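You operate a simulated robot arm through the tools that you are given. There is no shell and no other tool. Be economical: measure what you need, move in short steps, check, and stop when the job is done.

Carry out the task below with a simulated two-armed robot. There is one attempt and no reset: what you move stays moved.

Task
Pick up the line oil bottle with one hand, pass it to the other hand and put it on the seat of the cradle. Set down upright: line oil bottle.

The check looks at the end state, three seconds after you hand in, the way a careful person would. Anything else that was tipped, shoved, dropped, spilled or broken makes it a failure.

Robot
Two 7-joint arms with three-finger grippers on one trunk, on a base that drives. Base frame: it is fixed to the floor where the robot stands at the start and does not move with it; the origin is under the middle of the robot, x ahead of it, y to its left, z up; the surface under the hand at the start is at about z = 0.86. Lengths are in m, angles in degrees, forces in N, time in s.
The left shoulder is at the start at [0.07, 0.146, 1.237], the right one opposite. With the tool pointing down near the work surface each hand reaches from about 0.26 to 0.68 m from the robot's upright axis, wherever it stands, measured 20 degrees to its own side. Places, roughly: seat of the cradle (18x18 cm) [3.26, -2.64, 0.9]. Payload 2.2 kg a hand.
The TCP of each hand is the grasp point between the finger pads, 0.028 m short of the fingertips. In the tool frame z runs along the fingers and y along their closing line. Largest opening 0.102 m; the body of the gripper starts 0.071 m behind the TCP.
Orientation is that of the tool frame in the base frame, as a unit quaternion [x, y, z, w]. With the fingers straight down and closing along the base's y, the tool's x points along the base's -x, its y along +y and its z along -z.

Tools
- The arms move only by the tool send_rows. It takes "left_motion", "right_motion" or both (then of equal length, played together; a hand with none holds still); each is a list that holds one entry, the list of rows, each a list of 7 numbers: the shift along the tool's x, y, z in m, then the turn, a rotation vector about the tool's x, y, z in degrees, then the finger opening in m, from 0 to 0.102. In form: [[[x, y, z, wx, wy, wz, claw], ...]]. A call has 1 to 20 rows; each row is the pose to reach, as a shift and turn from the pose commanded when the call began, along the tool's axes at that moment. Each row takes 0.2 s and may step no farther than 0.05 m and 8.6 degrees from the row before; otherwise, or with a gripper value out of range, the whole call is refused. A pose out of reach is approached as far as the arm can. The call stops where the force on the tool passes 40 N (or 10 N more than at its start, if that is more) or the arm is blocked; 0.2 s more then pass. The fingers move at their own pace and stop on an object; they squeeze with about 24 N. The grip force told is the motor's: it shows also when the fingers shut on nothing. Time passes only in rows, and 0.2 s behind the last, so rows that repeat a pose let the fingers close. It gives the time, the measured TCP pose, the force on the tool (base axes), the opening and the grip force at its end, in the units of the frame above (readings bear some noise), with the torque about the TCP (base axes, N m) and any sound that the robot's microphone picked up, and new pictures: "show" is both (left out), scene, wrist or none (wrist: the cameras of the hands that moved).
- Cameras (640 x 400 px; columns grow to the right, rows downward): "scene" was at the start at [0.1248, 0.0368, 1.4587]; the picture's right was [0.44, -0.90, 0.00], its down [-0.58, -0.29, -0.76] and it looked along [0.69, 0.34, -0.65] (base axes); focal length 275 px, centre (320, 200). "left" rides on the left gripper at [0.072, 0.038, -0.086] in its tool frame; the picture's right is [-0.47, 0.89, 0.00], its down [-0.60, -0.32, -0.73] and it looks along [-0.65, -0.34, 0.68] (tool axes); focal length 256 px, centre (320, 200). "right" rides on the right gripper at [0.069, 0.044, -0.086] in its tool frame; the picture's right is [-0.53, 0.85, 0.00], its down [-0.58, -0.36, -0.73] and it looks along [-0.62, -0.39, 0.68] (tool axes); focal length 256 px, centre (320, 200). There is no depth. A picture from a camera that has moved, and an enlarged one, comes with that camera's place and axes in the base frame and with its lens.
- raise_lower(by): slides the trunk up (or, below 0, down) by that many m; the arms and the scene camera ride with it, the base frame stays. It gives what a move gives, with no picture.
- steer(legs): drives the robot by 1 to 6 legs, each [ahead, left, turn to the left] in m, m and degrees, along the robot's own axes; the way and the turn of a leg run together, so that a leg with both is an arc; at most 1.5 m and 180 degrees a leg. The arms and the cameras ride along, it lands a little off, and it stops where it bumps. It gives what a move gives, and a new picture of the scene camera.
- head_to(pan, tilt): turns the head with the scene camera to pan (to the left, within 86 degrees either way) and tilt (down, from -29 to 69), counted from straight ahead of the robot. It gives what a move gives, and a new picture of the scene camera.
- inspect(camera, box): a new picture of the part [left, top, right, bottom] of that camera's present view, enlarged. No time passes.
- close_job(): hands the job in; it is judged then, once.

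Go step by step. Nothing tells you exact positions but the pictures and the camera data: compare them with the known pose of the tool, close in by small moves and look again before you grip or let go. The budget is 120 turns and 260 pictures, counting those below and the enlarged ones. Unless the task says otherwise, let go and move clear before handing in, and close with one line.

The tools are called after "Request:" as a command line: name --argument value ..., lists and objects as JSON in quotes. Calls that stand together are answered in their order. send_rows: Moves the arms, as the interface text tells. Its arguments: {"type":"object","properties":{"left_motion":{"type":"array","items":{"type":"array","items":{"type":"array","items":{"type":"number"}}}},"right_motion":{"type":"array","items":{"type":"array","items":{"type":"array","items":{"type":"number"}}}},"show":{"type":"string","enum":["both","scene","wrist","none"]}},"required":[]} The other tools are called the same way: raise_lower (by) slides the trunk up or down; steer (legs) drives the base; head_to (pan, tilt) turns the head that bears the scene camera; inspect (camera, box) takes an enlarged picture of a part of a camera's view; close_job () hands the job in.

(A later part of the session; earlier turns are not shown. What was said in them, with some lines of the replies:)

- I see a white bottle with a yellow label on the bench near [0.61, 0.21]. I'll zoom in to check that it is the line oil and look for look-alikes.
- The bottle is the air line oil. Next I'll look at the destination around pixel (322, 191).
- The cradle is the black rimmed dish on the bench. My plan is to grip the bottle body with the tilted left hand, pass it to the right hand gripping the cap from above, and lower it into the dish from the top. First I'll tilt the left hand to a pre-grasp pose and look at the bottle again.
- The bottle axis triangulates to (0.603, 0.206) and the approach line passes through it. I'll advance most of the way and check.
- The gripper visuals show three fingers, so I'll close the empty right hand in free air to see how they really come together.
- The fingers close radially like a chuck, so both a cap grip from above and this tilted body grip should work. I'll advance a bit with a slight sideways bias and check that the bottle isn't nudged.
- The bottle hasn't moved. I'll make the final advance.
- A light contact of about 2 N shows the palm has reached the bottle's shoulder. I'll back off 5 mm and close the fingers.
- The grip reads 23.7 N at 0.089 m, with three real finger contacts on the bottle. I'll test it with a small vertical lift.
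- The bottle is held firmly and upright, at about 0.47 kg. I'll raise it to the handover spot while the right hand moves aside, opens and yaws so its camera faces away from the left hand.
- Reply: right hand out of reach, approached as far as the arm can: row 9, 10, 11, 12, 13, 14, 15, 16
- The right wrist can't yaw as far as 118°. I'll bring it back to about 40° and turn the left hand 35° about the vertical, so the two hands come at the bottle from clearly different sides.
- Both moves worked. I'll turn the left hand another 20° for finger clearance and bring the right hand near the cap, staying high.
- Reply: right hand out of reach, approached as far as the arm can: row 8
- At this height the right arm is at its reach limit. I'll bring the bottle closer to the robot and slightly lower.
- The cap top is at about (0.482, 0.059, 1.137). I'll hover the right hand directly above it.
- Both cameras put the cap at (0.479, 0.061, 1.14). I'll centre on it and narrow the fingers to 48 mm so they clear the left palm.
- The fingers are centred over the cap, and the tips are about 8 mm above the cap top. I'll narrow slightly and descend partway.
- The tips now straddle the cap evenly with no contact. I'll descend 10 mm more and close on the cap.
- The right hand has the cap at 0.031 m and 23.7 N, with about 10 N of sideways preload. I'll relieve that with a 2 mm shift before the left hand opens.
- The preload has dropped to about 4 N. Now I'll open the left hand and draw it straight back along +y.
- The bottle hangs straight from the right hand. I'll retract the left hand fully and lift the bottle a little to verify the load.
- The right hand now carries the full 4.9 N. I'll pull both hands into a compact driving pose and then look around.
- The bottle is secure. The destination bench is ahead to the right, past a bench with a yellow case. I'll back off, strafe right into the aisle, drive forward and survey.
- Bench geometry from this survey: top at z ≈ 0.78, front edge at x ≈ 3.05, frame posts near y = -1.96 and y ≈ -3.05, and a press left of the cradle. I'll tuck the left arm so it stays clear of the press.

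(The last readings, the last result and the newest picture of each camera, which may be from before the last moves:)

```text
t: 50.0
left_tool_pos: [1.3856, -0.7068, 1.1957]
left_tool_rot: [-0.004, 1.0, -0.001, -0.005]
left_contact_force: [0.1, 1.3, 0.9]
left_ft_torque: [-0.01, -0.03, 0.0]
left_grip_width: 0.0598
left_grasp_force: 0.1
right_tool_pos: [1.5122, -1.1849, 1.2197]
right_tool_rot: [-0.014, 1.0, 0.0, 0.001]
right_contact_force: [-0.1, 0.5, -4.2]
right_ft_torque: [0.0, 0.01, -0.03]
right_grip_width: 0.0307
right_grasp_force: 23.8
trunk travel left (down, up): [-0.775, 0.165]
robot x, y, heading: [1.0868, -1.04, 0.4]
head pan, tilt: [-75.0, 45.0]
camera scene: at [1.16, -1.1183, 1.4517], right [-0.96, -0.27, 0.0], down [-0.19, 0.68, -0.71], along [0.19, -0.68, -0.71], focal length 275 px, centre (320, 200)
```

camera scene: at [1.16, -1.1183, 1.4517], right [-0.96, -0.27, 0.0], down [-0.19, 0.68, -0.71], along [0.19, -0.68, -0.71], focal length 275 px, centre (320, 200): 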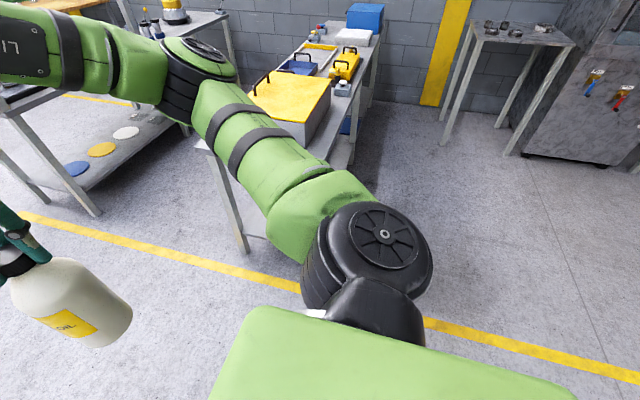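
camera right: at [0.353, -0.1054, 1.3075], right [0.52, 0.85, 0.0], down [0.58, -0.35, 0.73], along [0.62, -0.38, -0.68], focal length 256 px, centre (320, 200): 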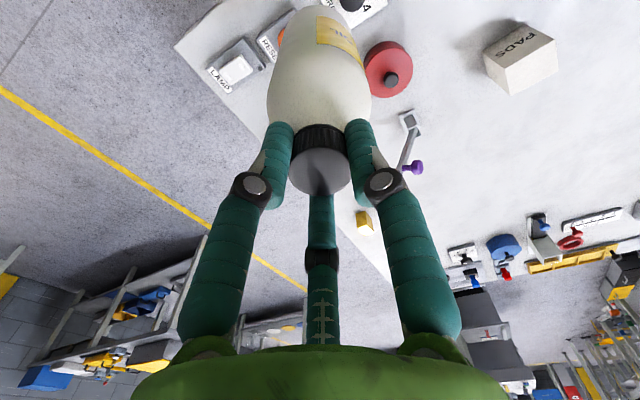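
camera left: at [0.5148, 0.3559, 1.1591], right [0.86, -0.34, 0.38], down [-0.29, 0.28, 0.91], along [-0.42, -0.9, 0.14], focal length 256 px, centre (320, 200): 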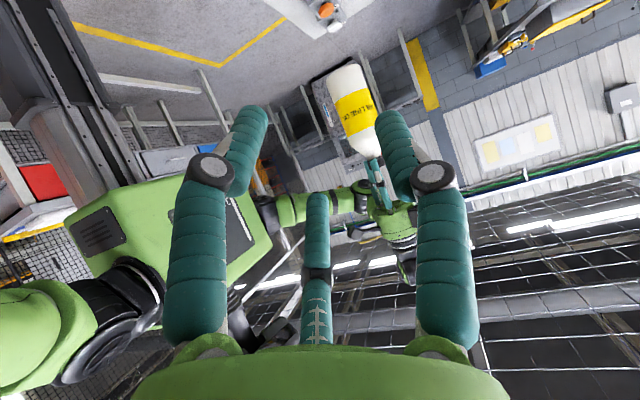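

Bench 2 spans x ≈ 1.3 to 1.9 for y < -1.94, so there is an aisle about 1.1 m wide in front of the destination bench. I'll pull the bottle in a bit, then drive ahead and strafe right into that aisle.

Request:
send_rows --right_motion '[[[0.02, -0.01, 0, 0, 0, 0, 0.01], [0.045, -0.02, 0, 0, 0, 0, 0.01], [0.07, -0.03, 0, 0, 0, 0, 0.01], [0.08, -0.04, 0, 0, 0, 0, 0.01]]]' --show "none"

Request:
steer --legs '[[1.33, 0, 0], [0, -0.6, 0]]'

Request:
head_to --pan -30 --tilt 35

Request:
head_to --pan -80 --tilt 45

```text
t: 51.0
left_tool_pos: [1.3847, -0.7087, 1.1994]
left_tool_rot: [-0.005, 1.0, 0.0, 0.001]
left_contact_force: [-0.1, 0.0, -0.1]
left_ft_torque: [-0.02, -0.01, 0.02]
left_grip_width: 0.0598
left_grasp_force: 0.0
right_tool_pos: [1.4338, -1.2283, 1.2214]
right_tool_rot: [-0.014, 1.0, 0.001, 0.0]
right_contact_force: [0.4, -0.8, -5.3]
right_ft_torque: [-0.02, -0.01, 0.0]
right_grip_width: 0.0311
right_grasp_force: 24.1
trunk travel left (down, up): [-0.775, 0.165]
robot x, y, heading: [1.0877, -1.04, 0.4]
head pan, tilt: [-75.0, 45.0]
```

```text
t: 60.7
left_tool_pos: [2.7212, -1.2942, 1.1989]
left_tool_rot: [-0.008, 1.0, 0.0, 0.0]
left_contact_force: [0.3, 0.6, 0.6]
left_ft_torque: [-0.05, -0.01, 0.03]
left_grip_width: 0.0601
left_grasp_force: 0.0
right_tool_pos: [2.772, -1.813, 1.2207]
right_tool_rot: [-0.016, 1.0, -0.001, -0.001]
right_contact_force: [-0.1, 0.3, -5.2]
right_ft_torque: [0.0, 0.0, -0.03]
right_grip_width: 0.0309
right_grasp_force: 23.8
trunk travel left (down, up): [-0.775, 0.165]
robot x, y, heading: [2.4285, -1.629, 0.6]
head pan, tilt: [-75.0, 45.0]
camera scene: at [2.4989, -1.7046, 1.4518], right [-0.96, -0.27, 0.0], down [-0.19, 0.68, -0.71], along [0.19, -0.68, -0.71], focal length 275 px, centre (320, 200)
```

scene: 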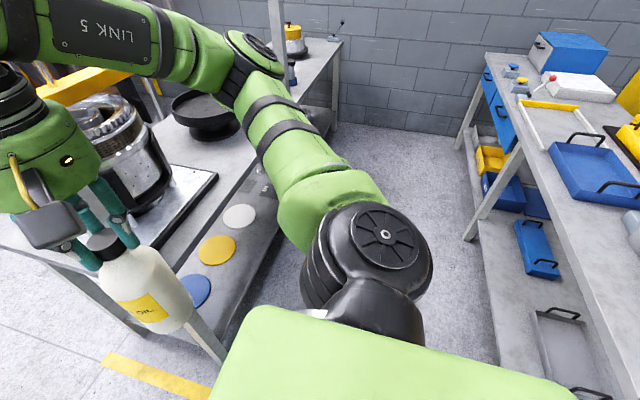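

```text
t: 61.8
left_tool_pos: [2.7227, -1.2944, 1.1996]
left_tool_rot: [-0.007, 1.0, 0.0, 0.0]
left_contact_force: [0.2, 0.8, -0.2]
left_ft_torque: [-0.02, 0.04, 0.01]
left_grip_width: 0.0601
left_grasp_force: 0.0
right_tool_pos: [2.7725, -1.8134, 1.2211]
right_tool_rot: [-0.016, 1.0, 0.0, 0.0]
right_contact_force: [0.3, -0.2, -5.7]
right_ft_torque: [-0.01, 0.0, 0.0]
right_grip_width: 0.0309
right_grasp_force: 24.1
trunk travel left (down, up): [-0.775, 0.165]
robot x, y, heading: [2.4267, -1.6225, 0.6]
head pan, tilt: [-30.0, 35.0]
camera scene: at [2.5536, -1.6705, 1.4665], right [-0.49, -0.87, 0.0], down [-0.5, 0.28, -0.82], along [0.71, -0.4, -0.57], focal length 275 px, centre (320, 200)
```

scene: 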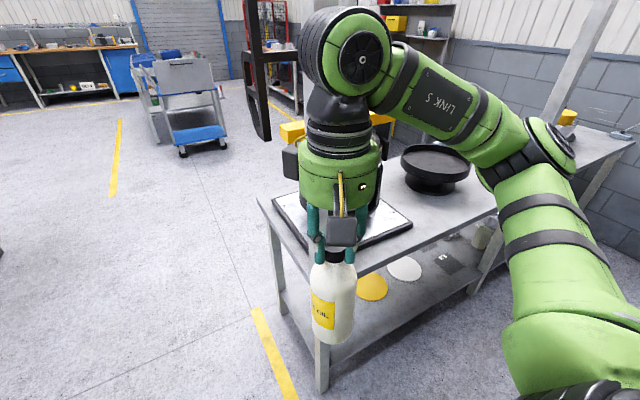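

```text
t: 63.0
left_tool_pos: [2.7231, -1.2945, 1.1983]
left_tool_rot: [-0.007, 1.0, 0.0, 0.0]
left_contact_force: [0.3, -0.7, 0.1]
left_ft_torque: [0.01, 0.0, 0.01]
left_grip_width: 0.06
left_grasp_force: 0.0
right_tool_pos: [2.7735, -1.8138, 1.2214]
right_tool_rot: [-0.016, 1.0, 0.0, 0.0]
right_contact_force: [0.4, -0.1, -4.5]
right_ft_torque: [0.01, 0.02, 0.03]
right_grip_width: 0.0309
right_grasp_force: 24.3
trunk travel left (down, up): [-0.775, 0.165]
robot x, y, heading: [2.4255, -1.6284, 0.4]
head pan, tilt: [-80.0, 45.0]
camera scene: at [2.4921, -1.7076, 1.4517], right [-0.98, -0.19, 0.0], down [-0.13, 0.69, -0.71], along [0.13, -0.69, -0.71], focal length 275 px, centre (320, 200)
```

scene: 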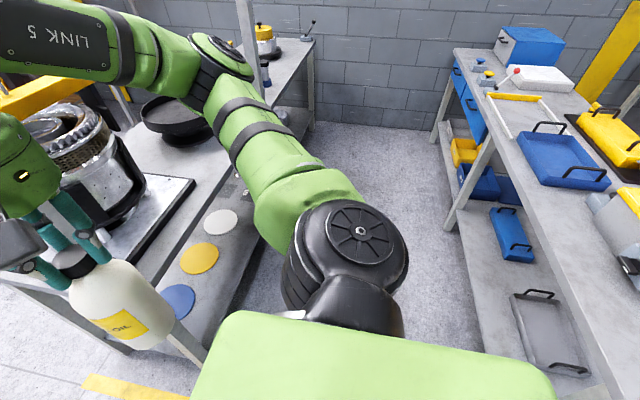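

The aisle is clear, from x = 1.86 to 3.03, and I'm centred in it at x = 2.43. I'll strafe right to face the cradle.

Request:
steer --legs '[[0, -0.84, -0.5]]'

Request:
head_to --pan -5 --tilt 38

```text
t: 67.5
left_tool_pos: [2.7345, -2.1294, 1.199]
left_tool_rot: [-0.002, 1.0, 0.0, 0.0]
left_contact_force: [0.2, 0.1, -0.2]
left_ft_torque: [-0.03, 0.02, 0.03]
left_grip_width: 0.0599
left_grasp_force: 0.1
right_tool_pos: [2.778, -2.6501, 1.2205]
right_tool_rot: [-0.011, 1.0, 0.0, -0.001]
right_contact_force: [-0.6, 0.3, -4.1]
right_ft_torque: [0.01, -0.02, 0.02]
right_grip_width: 0.0309
right_grasp_force: 23.6
trunk travel left (down, up): [-0.775, 0.165]
robot x, y, heading: [2.4382, -2.4618, 0.0]
head pan, tilt: [-80.0, 45.0]
camera scene: at [2.4982, -2.5401, 1.4517], right [-0.98, -0.18, 0.0], down [-0.13, 0.7, -0.71], along [0.12, -0.7, -0.71], focal length 275 px, centre (320, 200)
```

scene: 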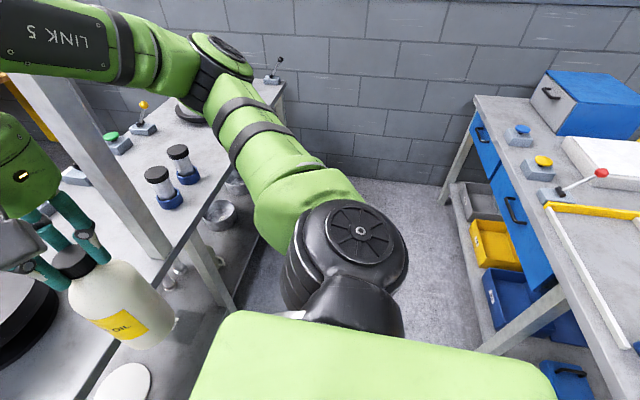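

```text
t: 68.9
left_tool_pos: [2.7329, -2.1308, 1.1988]
left_tool_rot: [-0.002, 1.0, 0.0, 0.0]
left_contact_force: [0.1, -0.2, 0.3]
left_ft_torque: [0.0, 0.02, -0.04]
left_grip_width: 0.0603
left_grasp_force: 0.1
right_tool_pos: [2.7785, -2.6511, 1.2208]
right_tool_rot: [-0.011, 1.0, 0.001, 0.0]
right_contact_force: [0.0, 0.8, -5.0]
right_ft_torque: [0.0, 0.0, -0.03]
right_grip_width: 0.0308
right_grasp_force: 24.2
trunk travel left (down, up): [-0.775, 0.165]
robot x, y, heading: [2.4358, -2.4609, 0.1]
head pan, tilt: [-5.0, 38.0]
camera scene: at [2.5699, -2.4685, 1.4619], right [-0.08, -1.0, 0.0], down [-0.61, 0.05, -0.79], along [0.78, -0.07, -0.62], focal length 275 px, centre (320, 200)
```

scene: 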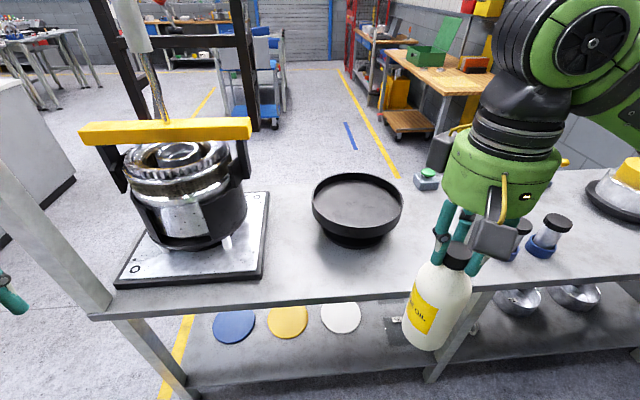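

I now see the cradle dish clearly, with its seat centre near (3.25, -2.645). The frame post at (3.03, -2.92) could foul my right elbow, so I'll extend the arm here first and see where the elbow goes.

Request:
send_rows --right_motion '[[[-0.03, 0, 0, 0, 0, 0, 0.01], [-0.07, 0, 0, 0, 0, 0, 0.01], [-0.11, 0, 0, 0, 0, 0, 0.01], [-0.15, 0, 0, 0, 0, 0, 0.01], [-0.19, 0, 0, 0, 0, 0, 0.01], [-0.23, 0, 0, 0, 0, 0, 0.01], [-0.26, 0, 0, 0, 0, 0, 0.01], [-0.28, 0, 0, 0, 0, 0, 0.01]]]' --show "scene"

Request:
head_to --pan -45 --tilt 30

Request:
head_to --pan 0 --tilt 69

```text
t: 70.7
left_tool_pos: [2.7339, -2.1284, 1.1987]
left_tool_rot: [-0.001, 1.0, -0.001, -0.001]
left_contact_force: [0.3, -0.3, 0.1]
left_ft_torque: [-0.01, -0.02, 0.01]
left_grip_width: 0.0601
left_grasp_force: 0.1
right_tool_pos: [3.0543, -2.6406, 1.2194]
right_tool_rot: [-0.013, 1.0, -0.001, -0.001]
right_contact_force: [0.0, 1.3, -5.0]
right_ft_torque: [-0.01, -0.01, -0.05]
right_grip_width: 0.0309
right_grasp_force: 23.7
right hand out of reach, approached as far as the arm can: row 8
trunk travel left (down, up): [-0.775, 0.165]
robot x, y, heading: [2.4346, -2.4614, 0.1]
head pan, tilt: [-5.0, 38.0]
camera scene: at [2.5707, -2.4659, 1.4618], right [-0.08, -1.0, 0.0], down [-0.61, 0.05, -0.79], along [0.78, -0.07, -0.62], focal length 275 px, centre (320, 200)
```

scene: 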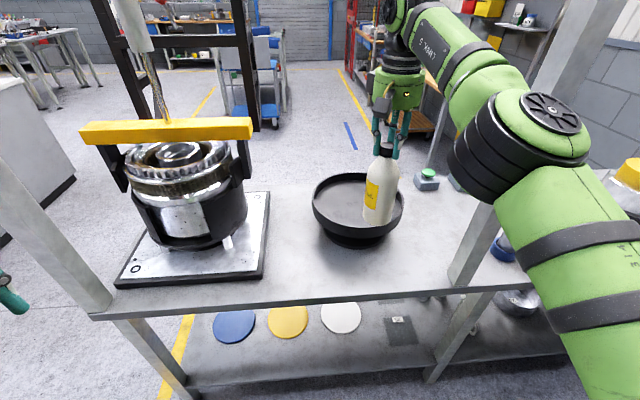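

```text
t: 71.8
left_tool_pos: [2.7337, -2.1312, 1.1985]
left_tool_rot: [-0.002, 1.0, 0.0, -0.001]
left_contact_force: [0.2, -0.2, -1.3]
left_ft_torque: [0.02, 0.01, 0.0]
left_grip_width: 0.0601
left_grasp_force: 0.0
right_tool_pos: [3.0543, -2.6437, 1.2186]
right_tool_rot: [-0.01, 1.0, 0.0, -0.001]
right_contact_force: [-0.1, -0.1, -4.8]
right_ft_torque: [-0.02, 0.03, 0.03]
right_grip_width: 0.0312
right_grasp_force: 23.9
trunk travel left (down, up): [-0.775, 0.165]
robot x, y, heading: [2.4357, -2.4642, 0.4]
head pan, tilt: [-45.0, 30.0]
camera scene: at [2.5487, -2.5247, 1.4742], right [-0.7, -0.71, 0.0], down [-0.36, 0.35, -0.87], along [0.61, -0.61, -0.5], focal length 275 px, centre (320, 200)
```

scene: 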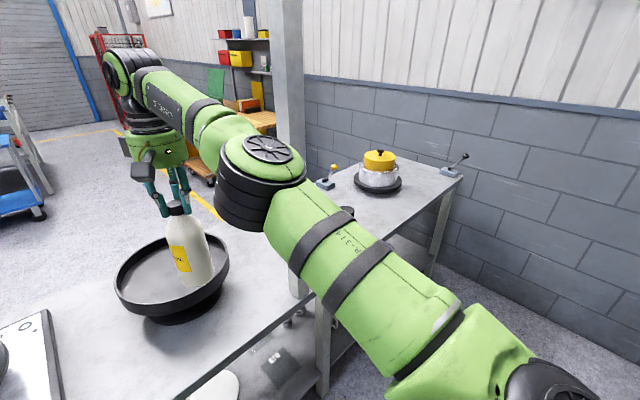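

```text
t: 72.9
left_tool_pos: [2.7343, -2.1309, 1.1991]
left_tool_rot: [-0.001, 1.0, 0.0, 0.0]
left_contact_force: [-0.6, -0.3, -0.2]
left_ft_torque: [0.01, -0.01, 0.02]
left_grip_width: 0.0601
left_grasp_force: 0.0
right_tool_pos: [3.0547, -2.6448, 1.2194]
right_tool_rot: [-0.011, 1.0, 0.0, 0.0]
right_contact_force: [0.0, 0.1, -4.6]
right_ft_torque: [-0.03, 0.06, 0.02]
right_grip_width: 0.0309
right_grasp_force: 23.8
trunk travel left (down, up): [-0.775, 0.165]
robot x, y, heading: [2.435, -2.463, 0.4]
head pan, tilt: [0.0, 68.8]
camera scene: at [2.5403, -2.461, 1.4228], right [0.0, -1.0, 0.0], down [-0.93, 0.0, -0.36], along [0.36, 0.0, -0.93], focal length 275 px, centre (320, 200)
```

scene: 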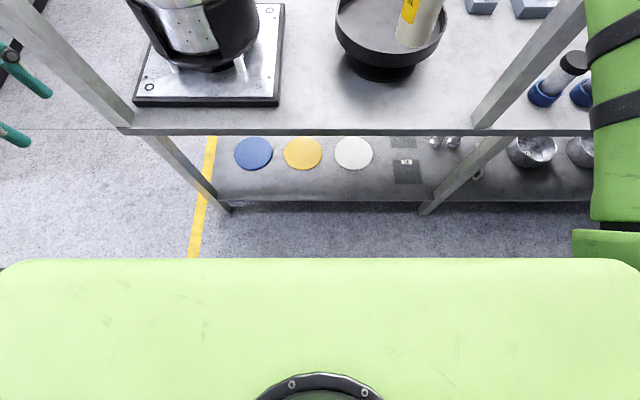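

Extended, the elbow sits at about y = -2.67, well clear of the post. Before driving in, I'll check where the left elbow is relative to the left post.

Request:
head_to --pan 50 --tilt 30

Request:
head_to --pan 80 --tilt 35

```text
t: 74.1
left_tool_pos: [2.733, -2.1293, 1.1995]
left_tool_rot: [-0.002, 1.0, 0.0, 0.001]
left_contact_force: [-0.6, 0.0, 0.4]
left_ft_torque: [-0.03, -0.02, -0.01]
left_grip_width: 0.06
left_grasp_force: 0.1
right_tool_pos: [3.0547, -2.6442, 1.2188]
right_tool_rot: [-0.01, 1.0, 0.0, 0.0]
right_contact_force: [-0.1, 0.5, -5.3]
right_ft_torque: [0.04, -0.02, -0.02]
right_grip_width: 0.031
right_grasp_force: 23.6
trunk travel left (down, up): [-0.775, 0.165]
robot x, y, heading: [2.4364, -2.4576, 0.2]
head pan, tilt: [50.0, 30.0]
camera scene: at [2.5423, -2.3917, 1.4742], right [0.77, -0.64, 0.0], down [-0.32, -0.38, -0.87], along [0.55, 0.66, -0.5], focal length 275 px, centre (320, 200)
```

scene: 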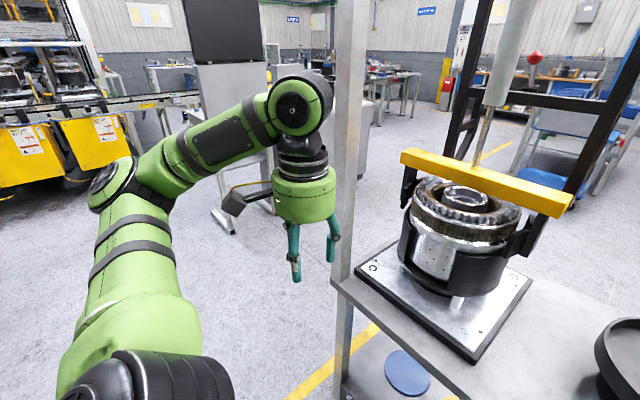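

```text
t: 75.0
left_tool_pos: [2.735, -2.1307, 1.1994]
left_tool_rot: [-0.001, 1.0, 0.0, 0.0]
left_contact_force: [-0.2, -0.1, -0.4]
left_ft_torque: [0.04, -0.01, -0.02]
left_grip_width: 0.0602
left_grasp_force: 0.0
right_tool_pos: [3.0539, -2.6441, 1.2199]
right_tool_rot: [-0.01, 1.0, 0.0, 0.0]
right_contact_force: [0.0, 0.2, -5.4]
right_ft_torque: [0.02, 0.03, 0.03]
right_grip_width: 0.0312
right_grasp_force: 24.2
trunk travel left (down, up): [-0.775, 0.165]
robot x, y, heading: [2.4344, -2.4574, 0.4]
head pan, tilt: [80.0, 35.0]
camera scene: at [2.4994, -2.3743, 1.4665], right [0.99, -0.17, 0.0], down [-0.1, -0.56, -0.82], along [0.14, 0.81, -0.57], focal length 275 px, centre (320, 200)
```

scene: 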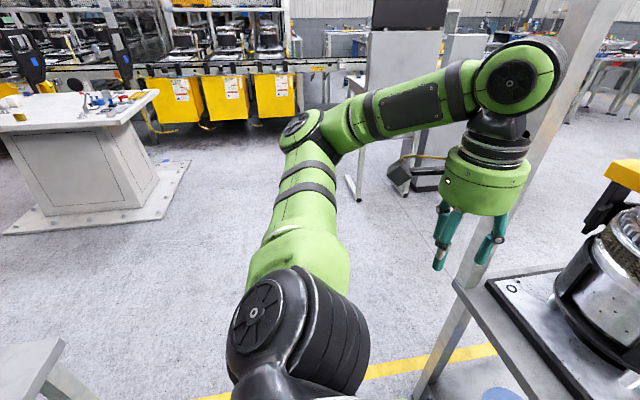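

The left wrist would pass close to the left post, so I'll pull the left hand back and inward. Then I'll drive ahead 0.195 m.

Request:
send_rows --left_motion '[[[0.02, -0.02, 0, 0, 0, 0, 0.06], [0.04, -0.045, 0, 0, 0, 0, 0.06], [0.06, -0.07, 0, 0, 0, 0, 0.06], [0.07, -0.09, 0, 0, 0, 0, 0.06]]]' --show "none"

Request:
steer --legs '[[0.1, 0, 0]]'

Request:
head_to --pan -10 --tilt 35

```text
t: 76.0
left_tool_pos: [2.6652, -2.2216, 1.1986]
left_tool_rot: [-0.002, 1.0, 0.0, 0.0]
left_contact_force: [0.8, -0.4, -0.7]
left_ft_torque: [-0.02, 0.01, -0.02]
left_grip_width: 0.0599
left_grasp_force: 0.1
right_tool_pos: [3.0549, -2.6455, 1.2189]
right_tool_rot: [-0.011, 1.0, 0.001, -0.001]
right_contact_force: [0.6, 0.6, -4.8]
right_ft_torque: [0.05, 0.02, 0.02]
right_grip_width: 0.0308
right_grasp_force: 23.7
trunk travel left (down, up): [-0.775, 0.165]
robot x, y, heading: [2.4357, -2.4584, 0.3]
head pan, tilt: [80.0, 35.0]
```

```text
t: 77.2
left_tool_pos: [2.7601, -2.2199, 1.1983]
left_tool_rot: [-0.001, 1.0, 0.0, 0.002]
left_contact_force: [-0.8, 0.0, 0.0]
left_ft_torque: [0.01, -0.03, -0.04]
left_grip_width: 0.0596
left_grasp_force: 0.1
right_tool_pos: [3.1501, -2.6443, 1.2219]
right_tool_rot: [-0.01, 1.0, 0.0, 0.001]
right_contact_force: [-0.3, -0.9, -5.0]
right_ft_torque: [0.01, 0.0, 0.0]
right_grip_width: 0.031
right_grasp_force: 24.1
trunk travel left (down, up): [-0.775, 0.165]
robot x, y, heading: [2.5351, -2.4584, 0.1]
head pan, tilt: [80.0, 35.0]
camera scene: at [2.5952, -2.374, 1.4668], right [0.99, -0.17, 0.0], down [-0.1, -0.56, -0.82], along [0.14, 0.81, -0.57], focal length 275 px, centre (320, 200)
```

scene: 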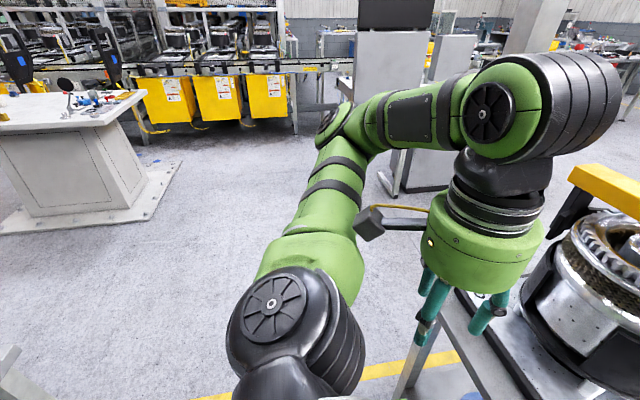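

```text
t: 78.8
left_tool_pos: [2.7632, -2.2211, 1.1996]
left_tool_rot: [-0.002, 1.0, 0.0, 0.0]
left_contact_force: [-1.0, 0.3, -0.4]
left_ft_torque: [0.01, -0.03, 0.0]
left_grip_width: 0.0598
left_grasp_force: 0.0
right_tool_pos: [3.1519, -2.6442, 1.2196]
right_tool_rot: [-0.01, 1.0, 0.0, 0.0]
right_contact_force: [0.2, -0.3, -5.5]
right_ft_torque: [0.03, -0.01, 0.02]
right_grip_width: 0.0309
right_grasp_force: 23.9
trunk travel left (down, up): [-0.775, 0.165]
robot x, y, heading: [2.5336, -2.4622, 0.1]
head pan, tilt: [-10.0, 35.0]
camera scene: at [2.6702, -2.4758, 1.4665], right [-0.17, -0.99, 0.0], down [-0.57, 0.1, -0.82], along [0.81, -0.14, -0.57], focal length 275 px, centre (320, 200)
```

scene: 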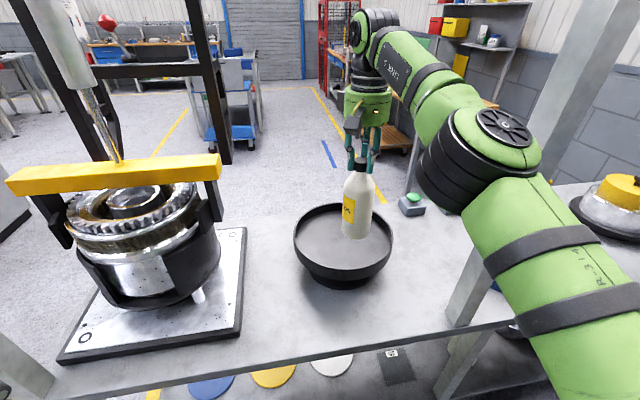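

The seat centre re-estimates to (3.262, -2.647). I'll drive the last 0.105 m.

Request:
steer --legs '[[0.108, 0, 0]]'

Request:
inspect --camera "right" --box '[120, 0, 520, 250]'

```text
t: 80.0
left_tool_pos: [2.8692, -2.2199, 1.1992]
left_tool_rot: [0.0, 1.0, 0.0, 0.001]
left_contact_force: [-0.1, 0.3, -0.5]
left_ft_torque: [0.02, -0.04, 0.01]
left_grip_width: 0.0599
left_grasp_force: 0.0
right_tool_pos: [3.2577, -2.6439, 1.2205]
right_tool_rot: [-0.01, 1.0, 0.0, 0.0]
right_contact_force: [0.3, 0.2, -5.5]
right_ft_torque: [0.0, -0.02, 0.0]
right_grip_width: 0.0311
right_grasp_force: 23.7
trunk travel left (down, up): [-0.775, 0.165]
robot x, y, heading: [2.6405, -2.4579, -0.0]
head pan, tilt: [-10.0, 35.0]
camera scene: at [2.7748, -2.4757, 1.4668], right [-0.17, -0.99, 0.0], down [-0.56, 0.1, -0.82], along [0.81, -0.14, -0.57], focal length 275 px, centre (320, 200)
```

scene: 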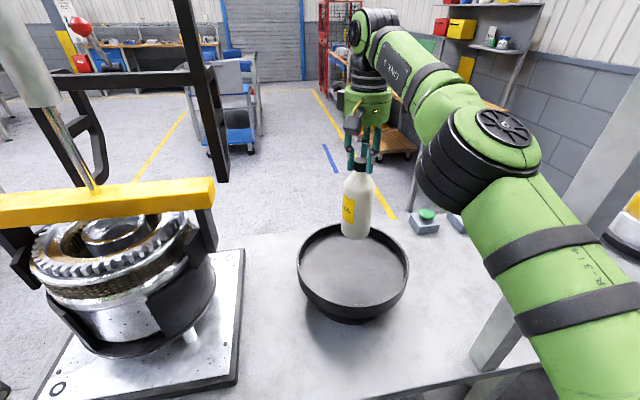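

```text
1.60 times, centred on (320, 125) of right
camera zoom: at [3.1885, -2.6012, 1.3078], right [0.52, 0.86, 0.0], down [0.58, -0.35, 0.73], along [0.63, -0.38, -0.68], focal length 410 px, centre (320, 320)
```

zoom: 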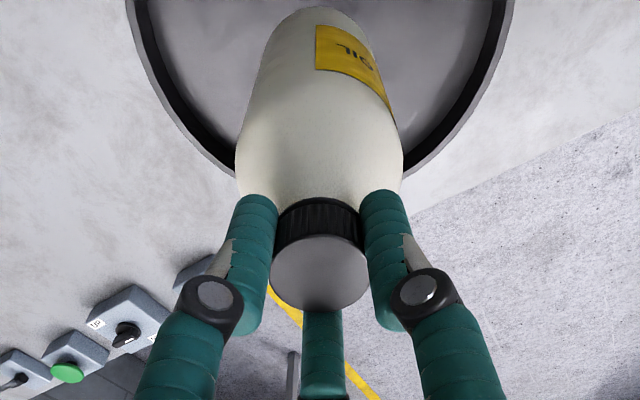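

The bottle is over the dish centre, seat at about (3.253, -2.648). I'll lower it to roughly 2 cm above the seat.

Request:
send_rows --right_motion '[[[0, 0, 0.015, 0, 0, 0, 0.01], [0, 0, 0.035, 0, 0, 0, 0.01], [0, 0, 0.055, 0, 0, 0, 0.01], [0, 0, 0.075, 0, 0, 0, 0.01], [0, 0, 0.09, 0, 0, 0, 0.01], [0, 0, 0.1, 0, 0, 0, 0.01]]]'

Request:
inspect --camera "scene" --box '[270, 140, 430, 340]'

```text
t: 81.4
left_tool_pos: [2.8721, -2.2209, 1.198]
left_tool_rot: [-0.001, 1.0, 0.0, -0.001]
left_contact_force: [0.3, 0.3, 0.1]
left_ft_torque: [-0.03, -0.01, -0.03]
left_grip_width: 0.0601
left_grasp_force: 0.0
right_tool_pos: [3.2611, -2.644, 1.1193]
right_tool_rot: [-0.01, 1.0, 0.0, -0.002]
right_contact_force: [0.2, -1.3, -5.2]
right_ft_torque: [-0.03, -0.01, -0.03]
right_grip_width: 0.0309
right_grasp_force: 23.7
trunk travel left (down, up): [-0.775, 0.165]
robot x, y, heading: [2.6391, -2.462, 0.3]
head pan, tilt: [-10.0, 35.0]
camera scene: at [2.7787, -2.4758, 1.4664], right [-0.17, -0.99, 0.0], down [-0.57, 0.1, -0.82], along [0.81, -0.14, -0.57], focal length 275 px, centre (320, 200)
camera right: at [3.1917, -2.6014, 1.2057], right [0.52, 0.86, 0.0], down [0.58, -0.35, 0.73], along [0.62, -0.38, -0.68], focal length 256 px, centre (320, 200)
```

scene: 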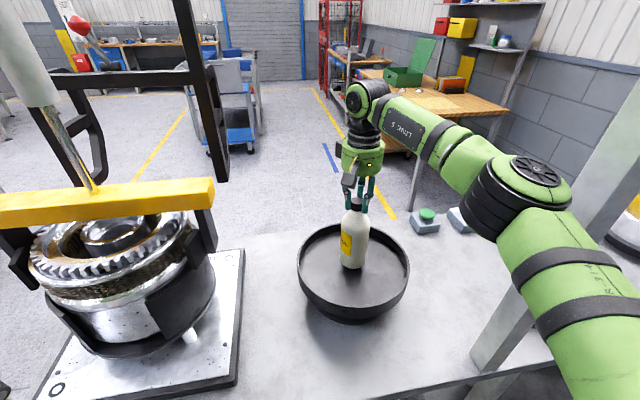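
right: 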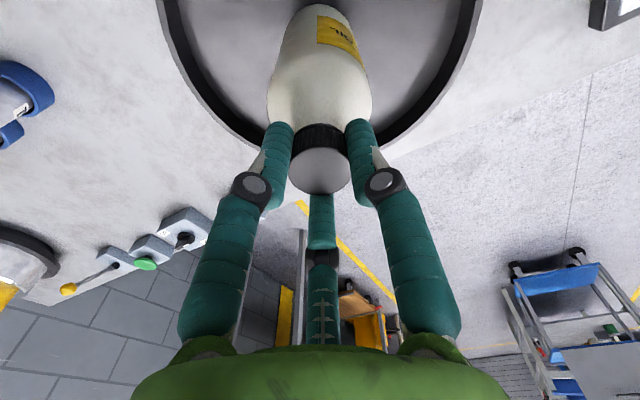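

```text
2.00 times, centred on (350, 240) of scene
camera zoom: at [2.7787, -2.4758, 1.4664], right [-0.17, -0.99, 0.0], down [-0.57, 0.1, -0.82], along [0.81, -0.14, -0.57], focal length 550 px, centre (260, 120)
```

zoom: 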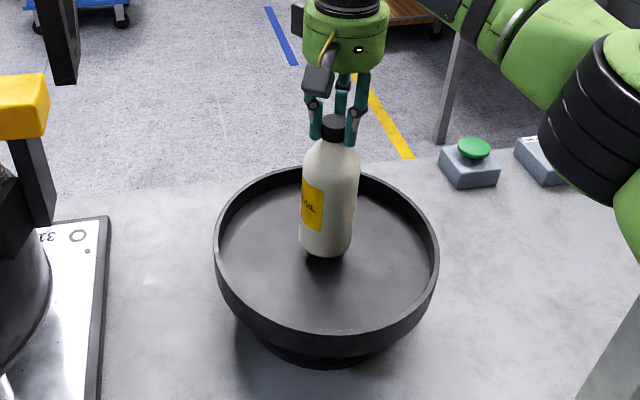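

The bottle is centred, with about 2 cm to go. I'll lower slowly and watch for the load to come off.

Request:
send_rows --right_motion '[[[0.002, 0, 0.005, 0, 0, 0, 0.01], [0.003, 0, 0.01, 0, 0, 0, 0.01], [0.003, 0, 0.014, 0, 0, 0, 0.01], [0.003, 0, 0.018, 0, 0, 0, 0.01]]]' --show "none"

Request:
inspect --camera "scene" --box '[300, 200, 410, 300]'

```text
t: 82.4
left_tool_pos: [2.8711, -2.2215, 1.1981]
left_tool_rot: [-0.001, 1.0, 0.0, 0.0]
left_contact_force: [-0.5, 0.5, -0.1]
left_ft_torque: [0.03, 0.0, 0.02]
left_grip_width: 0.0599
left_grasp_force: 0.0
right_tool_pos: [3.2566, -2.6454, 1.1]
right_tool_rot: [-0.009, 1.0, 0.0, -0.001]
right_contact_force: [-0.2, -0.2, -4.5]
right_ft_torque: [0.02, -0.01, 0.0]
right_grip_width: 0.0311
right_grasp_force: 24.1
trunk travel left (down, up): [-0.775, 0.165]
robot x, y, heading: [2.6463, -2.4585, 0.2]
head pan, tilt: [-10.0, 35.0]
```

```text
4.00 times, centred on (355, 250) of scene
camera zoom: at [2.7781, -2.476, 1.4664], right [-0.17, -0.99, 0.0], down [-0.57, 0.1, -0.82], along [0.81, -0.14, -0.57], focal length 1100 px, centre (180, 0)
```

zoom: 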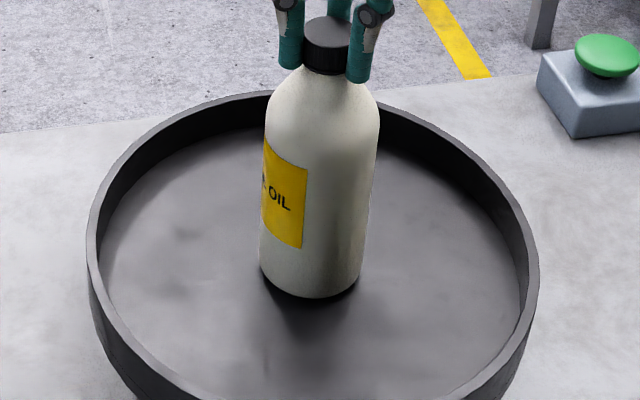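

Request:
send_rows --right_motion '[[[0, 0, 0.002, 0, 0, 0, 0.01], [0, 0, 0.004, 0, 0, 0, 0.01], [0, 0, 0.005, 0, 0, 0, 0.01]]]' --show "none"

Request:
inspect --camera "scene" --box '[300, 200, 410, 300]'

```text
t: 83.2
left_tool_pos: [2.8705, -2.2212, 1.1988]
left_tool_rot: [-0.001, 1.0, -0.001, 0.0]
left_contact_force: [-0.4, -0.4, 0.4]
left_ft_torque: [0.03, 0.0, 0.0]
left_grip_width: 0.0603
left_grasp_force: 0.1
right_tool_pos: [3.2569, -2.6452, 1.0978]
right_tool_rot: [-0.009, 1.0, 0.001, 0.0]
right_contact_force: [-0.4, 0.2, -2.2]
right_ft_torque: [0.0, -0.03, 0.0]
right_grip_width: 0.031
right_grasp_force: 24.4
trunk travel left (down, up): [-0.775, 0.165]
robot x, y, heading: [2.6414, -2.4566, 0.3]
head pan, tilt: [-10.0, 35.0]
```

```text
4.00 times, centred on (355, 250) of scene
camera zoom: at [2.7773, -2.4756, 1.4666], right [-0.17, -0.99, 0.0], down [-0.57, 0.1, -0.82], along [0.81, -0.14, -0.57], focal length 1100 px, centre (180, 0)
```

zoom: 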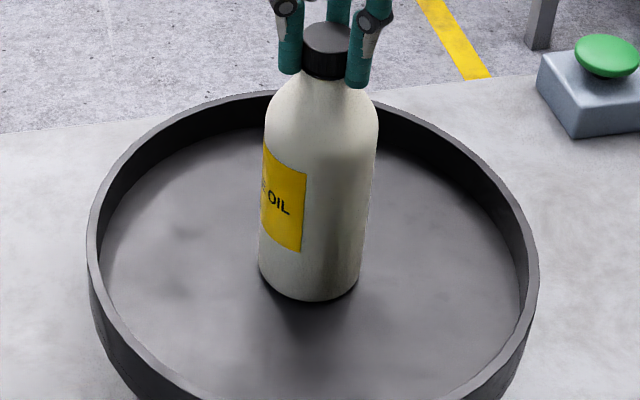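

The load has dropped to 2.2 N, so the bottle is touching. I'll lower 1.5 mm more.

Request:
send_rows --right_motion '[[[0, 0, 0.001, 0, 0, 0, 0.01], [0, 0, 0.002, 0, 0, 0, 0.01], [0, 0, 0.002, 0, 0, 0, 0.01]]]' --show "none"

```text
t: 84.0
left_tool_pos: [2.8695, -2.2207, 1.1996]
left_tool_rot: [-0.001, 1.0, 0.0, 0.0]
left_contact_force: [-0.1, -0.4, 0.2]
left_ft_torque: [-0.01, 0.06, -0.02]
left_grip_width: 0.0601
left_grasp_force: 0.1
right_tool_pos: [3.257, -2.6451, 1.0973]
right_tool_rot: [-0.009, 1.0, 0.0, 0.003]
right_contact_force: [0.3, -2.6, 8.7]
right_ft_torque: [-0.21, -0.43, -0.05]
right_grip_width: 0.0311
right_grasp_force: 24.0
trunk travel left (down, up): [-0.775, 0.165]
robot x, y, heading: [2.6441, -2.4588, 0.1]
head pan, tilt: [-10.0, 35.0]
```

The bottle is firmly seated. I'll ease up 1 mm, open gently to 50 mm and rise.

Request:
send_rows --right_motion '[[[0, 0, -0.001, 0, 0, 0, 0.01], [0, 0, -0.001, 0, 0, 0, 0.01], [0, 0, -0.001, 0, 0, 0, 0.034], [0, 0, -0.001, 0, 0, 0, 0.04], [0, 0, -0.001, 0, 0, 0, 0.046], [0, 0, -0.001, 0, 0, 0, 0.05], [0, 0, -0.001, 0, 0, 0, 0.05]]]'

Request:
inspect --camera "scene" --box '[290, 180, 420, 300]'

```text
t: 85.6
left_tool_pos: [2.8716, -2.2215, 1.1993]
left_tool_rot: [0.0, 1.0, 0.0, 0.0]
left_contact_force: [0.4, -0.1, 0.6]
left_ft_torque: [0.01, 0.0, -0.05]
left_grip_width: 0.0599
left_grasp_force: 0.1
right_tool_pos: [3.2565, -2.6446, 1.0961]
right_tool_rot: [-0.01, 1.0, 0.0, 0.0]
right_contact_force: [-0.7, -0.1, 0.4]
right_ft_torque: [-0.03, 0.03, 0.0]
right_grip_width: 0.0502
right_grasp_force: 0.1
trunk travel left (down, up): [-0.775, 0.165]
robot x, y, heading: [2.6429, -2.4603, 0.4]
head pan, tilt: [-10.0, 35.0]
camera scene: at [2.7769, -2.4755, 1.4666], right [-0.17, -0.99, 0.0], down [-0.56, 0.1, -0.82], along [0.81, -0.14, -0.57], focal length 275 px, centre (320, 200)
camera right: at [3.1876, -2.6011, 1.1829], right [0.52, 0.86, 0.0], down [0.58, -0.35, 0.73], along [0.63, -0.38, -0.68], focal length 256 px, centre (320, 200)
```

scene: 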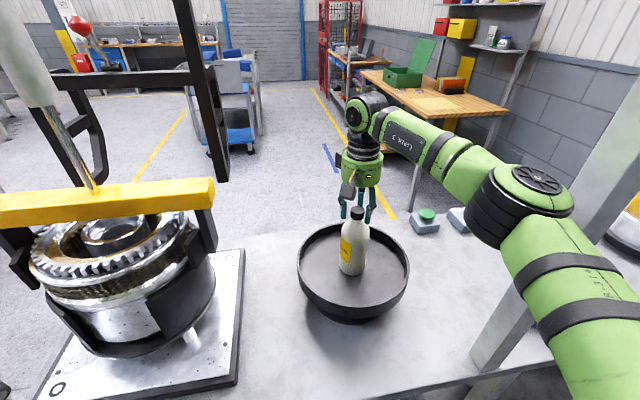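
right: 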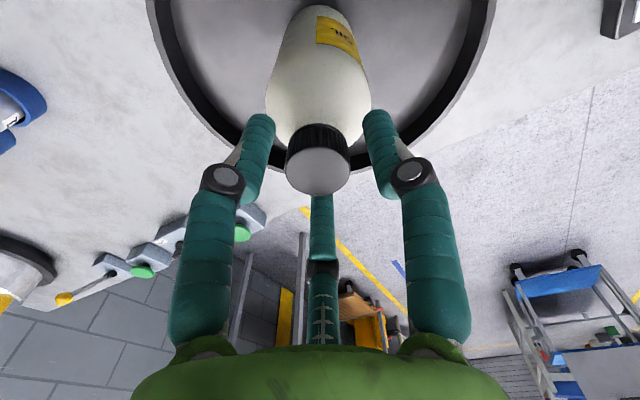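

```text
3.33 times, centred on (355, 240) of scene
camera zoom: at [2.7769, -2.4755, 1.4666], right [-0.17, -0.99, 0.0], down [-0.56, 0.1, -0.82], along [0.81, -0.14, -0.57], focal length 916 px, centre (203, 67)
```

zoom: 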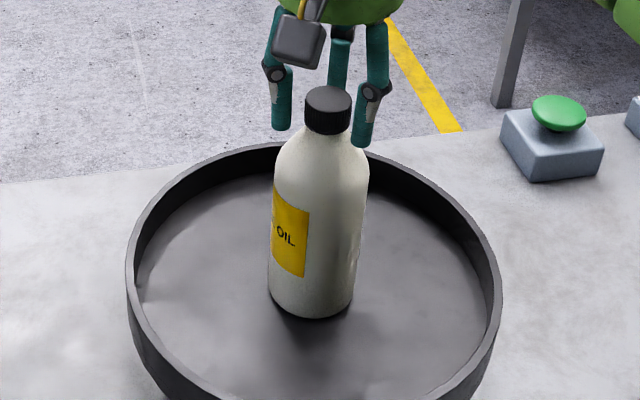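

The bottle stands free and upright. I'll lift the hand straight up and then pull it back.

Request:
send_rows --right_motion '[[[0, 0, -0.01, 0, 0, 0, 0.056], [0, 0, -0.025, 0, 0, 0, 0.06], [0, 0, -0.045, 0, 0, 0, 0.06], [0, 0, -0.07, 0, 0, 0, 0.06], [0, 0, -0.095, 0, 0, 0, 0.06], [0.0, 0, -0.115, 0, 0, 0, 0.06], [0.04, 0, -0.12, 0, 0, 0, 0.06], [0.085, 0, -0.12, 0, 0, 0, 0.06], [0.13, 0, -0.12, 0, 0, 0, 0.06]]]' --show "scene"

Request:
inspect --camera "scene" --box '[290, 180, 420, 340]'

```text
t: 87.6
left_tool_pos: [2.87, -2.2204, 1.1985]
left_tool_rot: [-0.001, 1.0, 0.0, 0.001]
left_contact_force: [-0.9, -1.1, -0.7]
left_ft_torque: [0.02, 0.0, 0.0]
left_grip_width: 0.06
left_grasp_force: 0.0
right_tool_pos: [3.1236, -2.6478, 1.2159]
right_tool_rot: [-0.009, 1.0, 0.0, 0.0]
right_contact_force: [0.1, -0.7, -0.6]
right_ft_torque: [-0.03, -0.02, -0.01]
right_grip_width: 0.0598
right_grasp_force: 0.0
trunk travel left (down, up): [-0.775, 0.165]
robot x, y, heading: [2.642, -2.4584, 0.0]
head pan, tilt: [-10.0, 35.0]
camera scene: at [2.7754, -2.4753, 1.4667], right [-0.17, -0.99, 0.0], down [-0.56, 0.1, -0.82], along [0.81, -0.14, -0.57], focal length 275 px, centre (320, 200)
```

scene: 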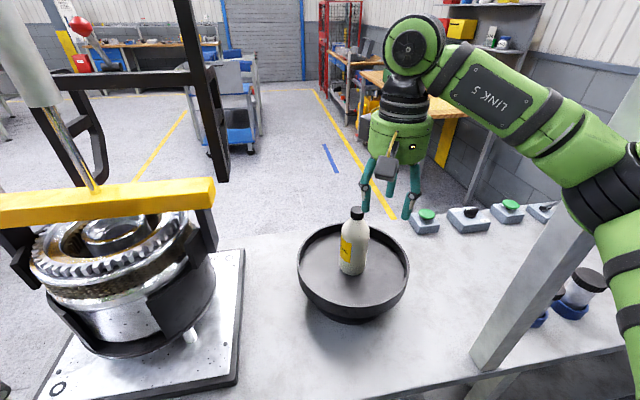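

```text
2.50 times, centred on (355, 260) of scene
camera zoom: at [2.7754, -2.4753, 1.4667], right [-0.17, -0.99, 0.0], down [-0.56, 0.1, -0.82], along [0.81, -0.14, -0.57], focal length 687 px, centre (232, 50)
```

zoom: 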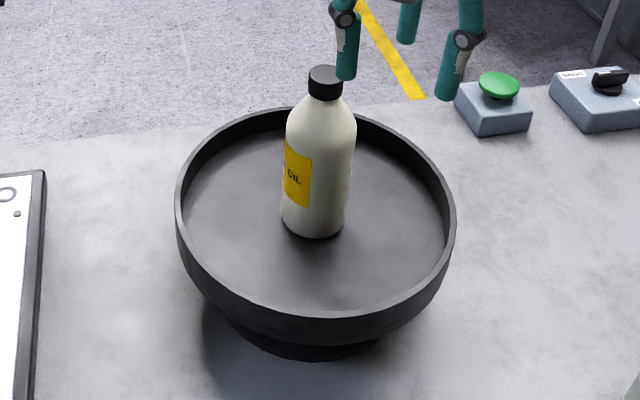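

The bottle stands upright on the cradle seat, both hands are empty and clear, and nothing else appears disturbed. I'm handing in.

Request:
close_job

```text
The job is handed in.
```

The line oil bottle was picked up with the left hand, passed to the right hand and set down upright on the cradle seat. Both hands are clear, and I saw nothing else knocked or moved.
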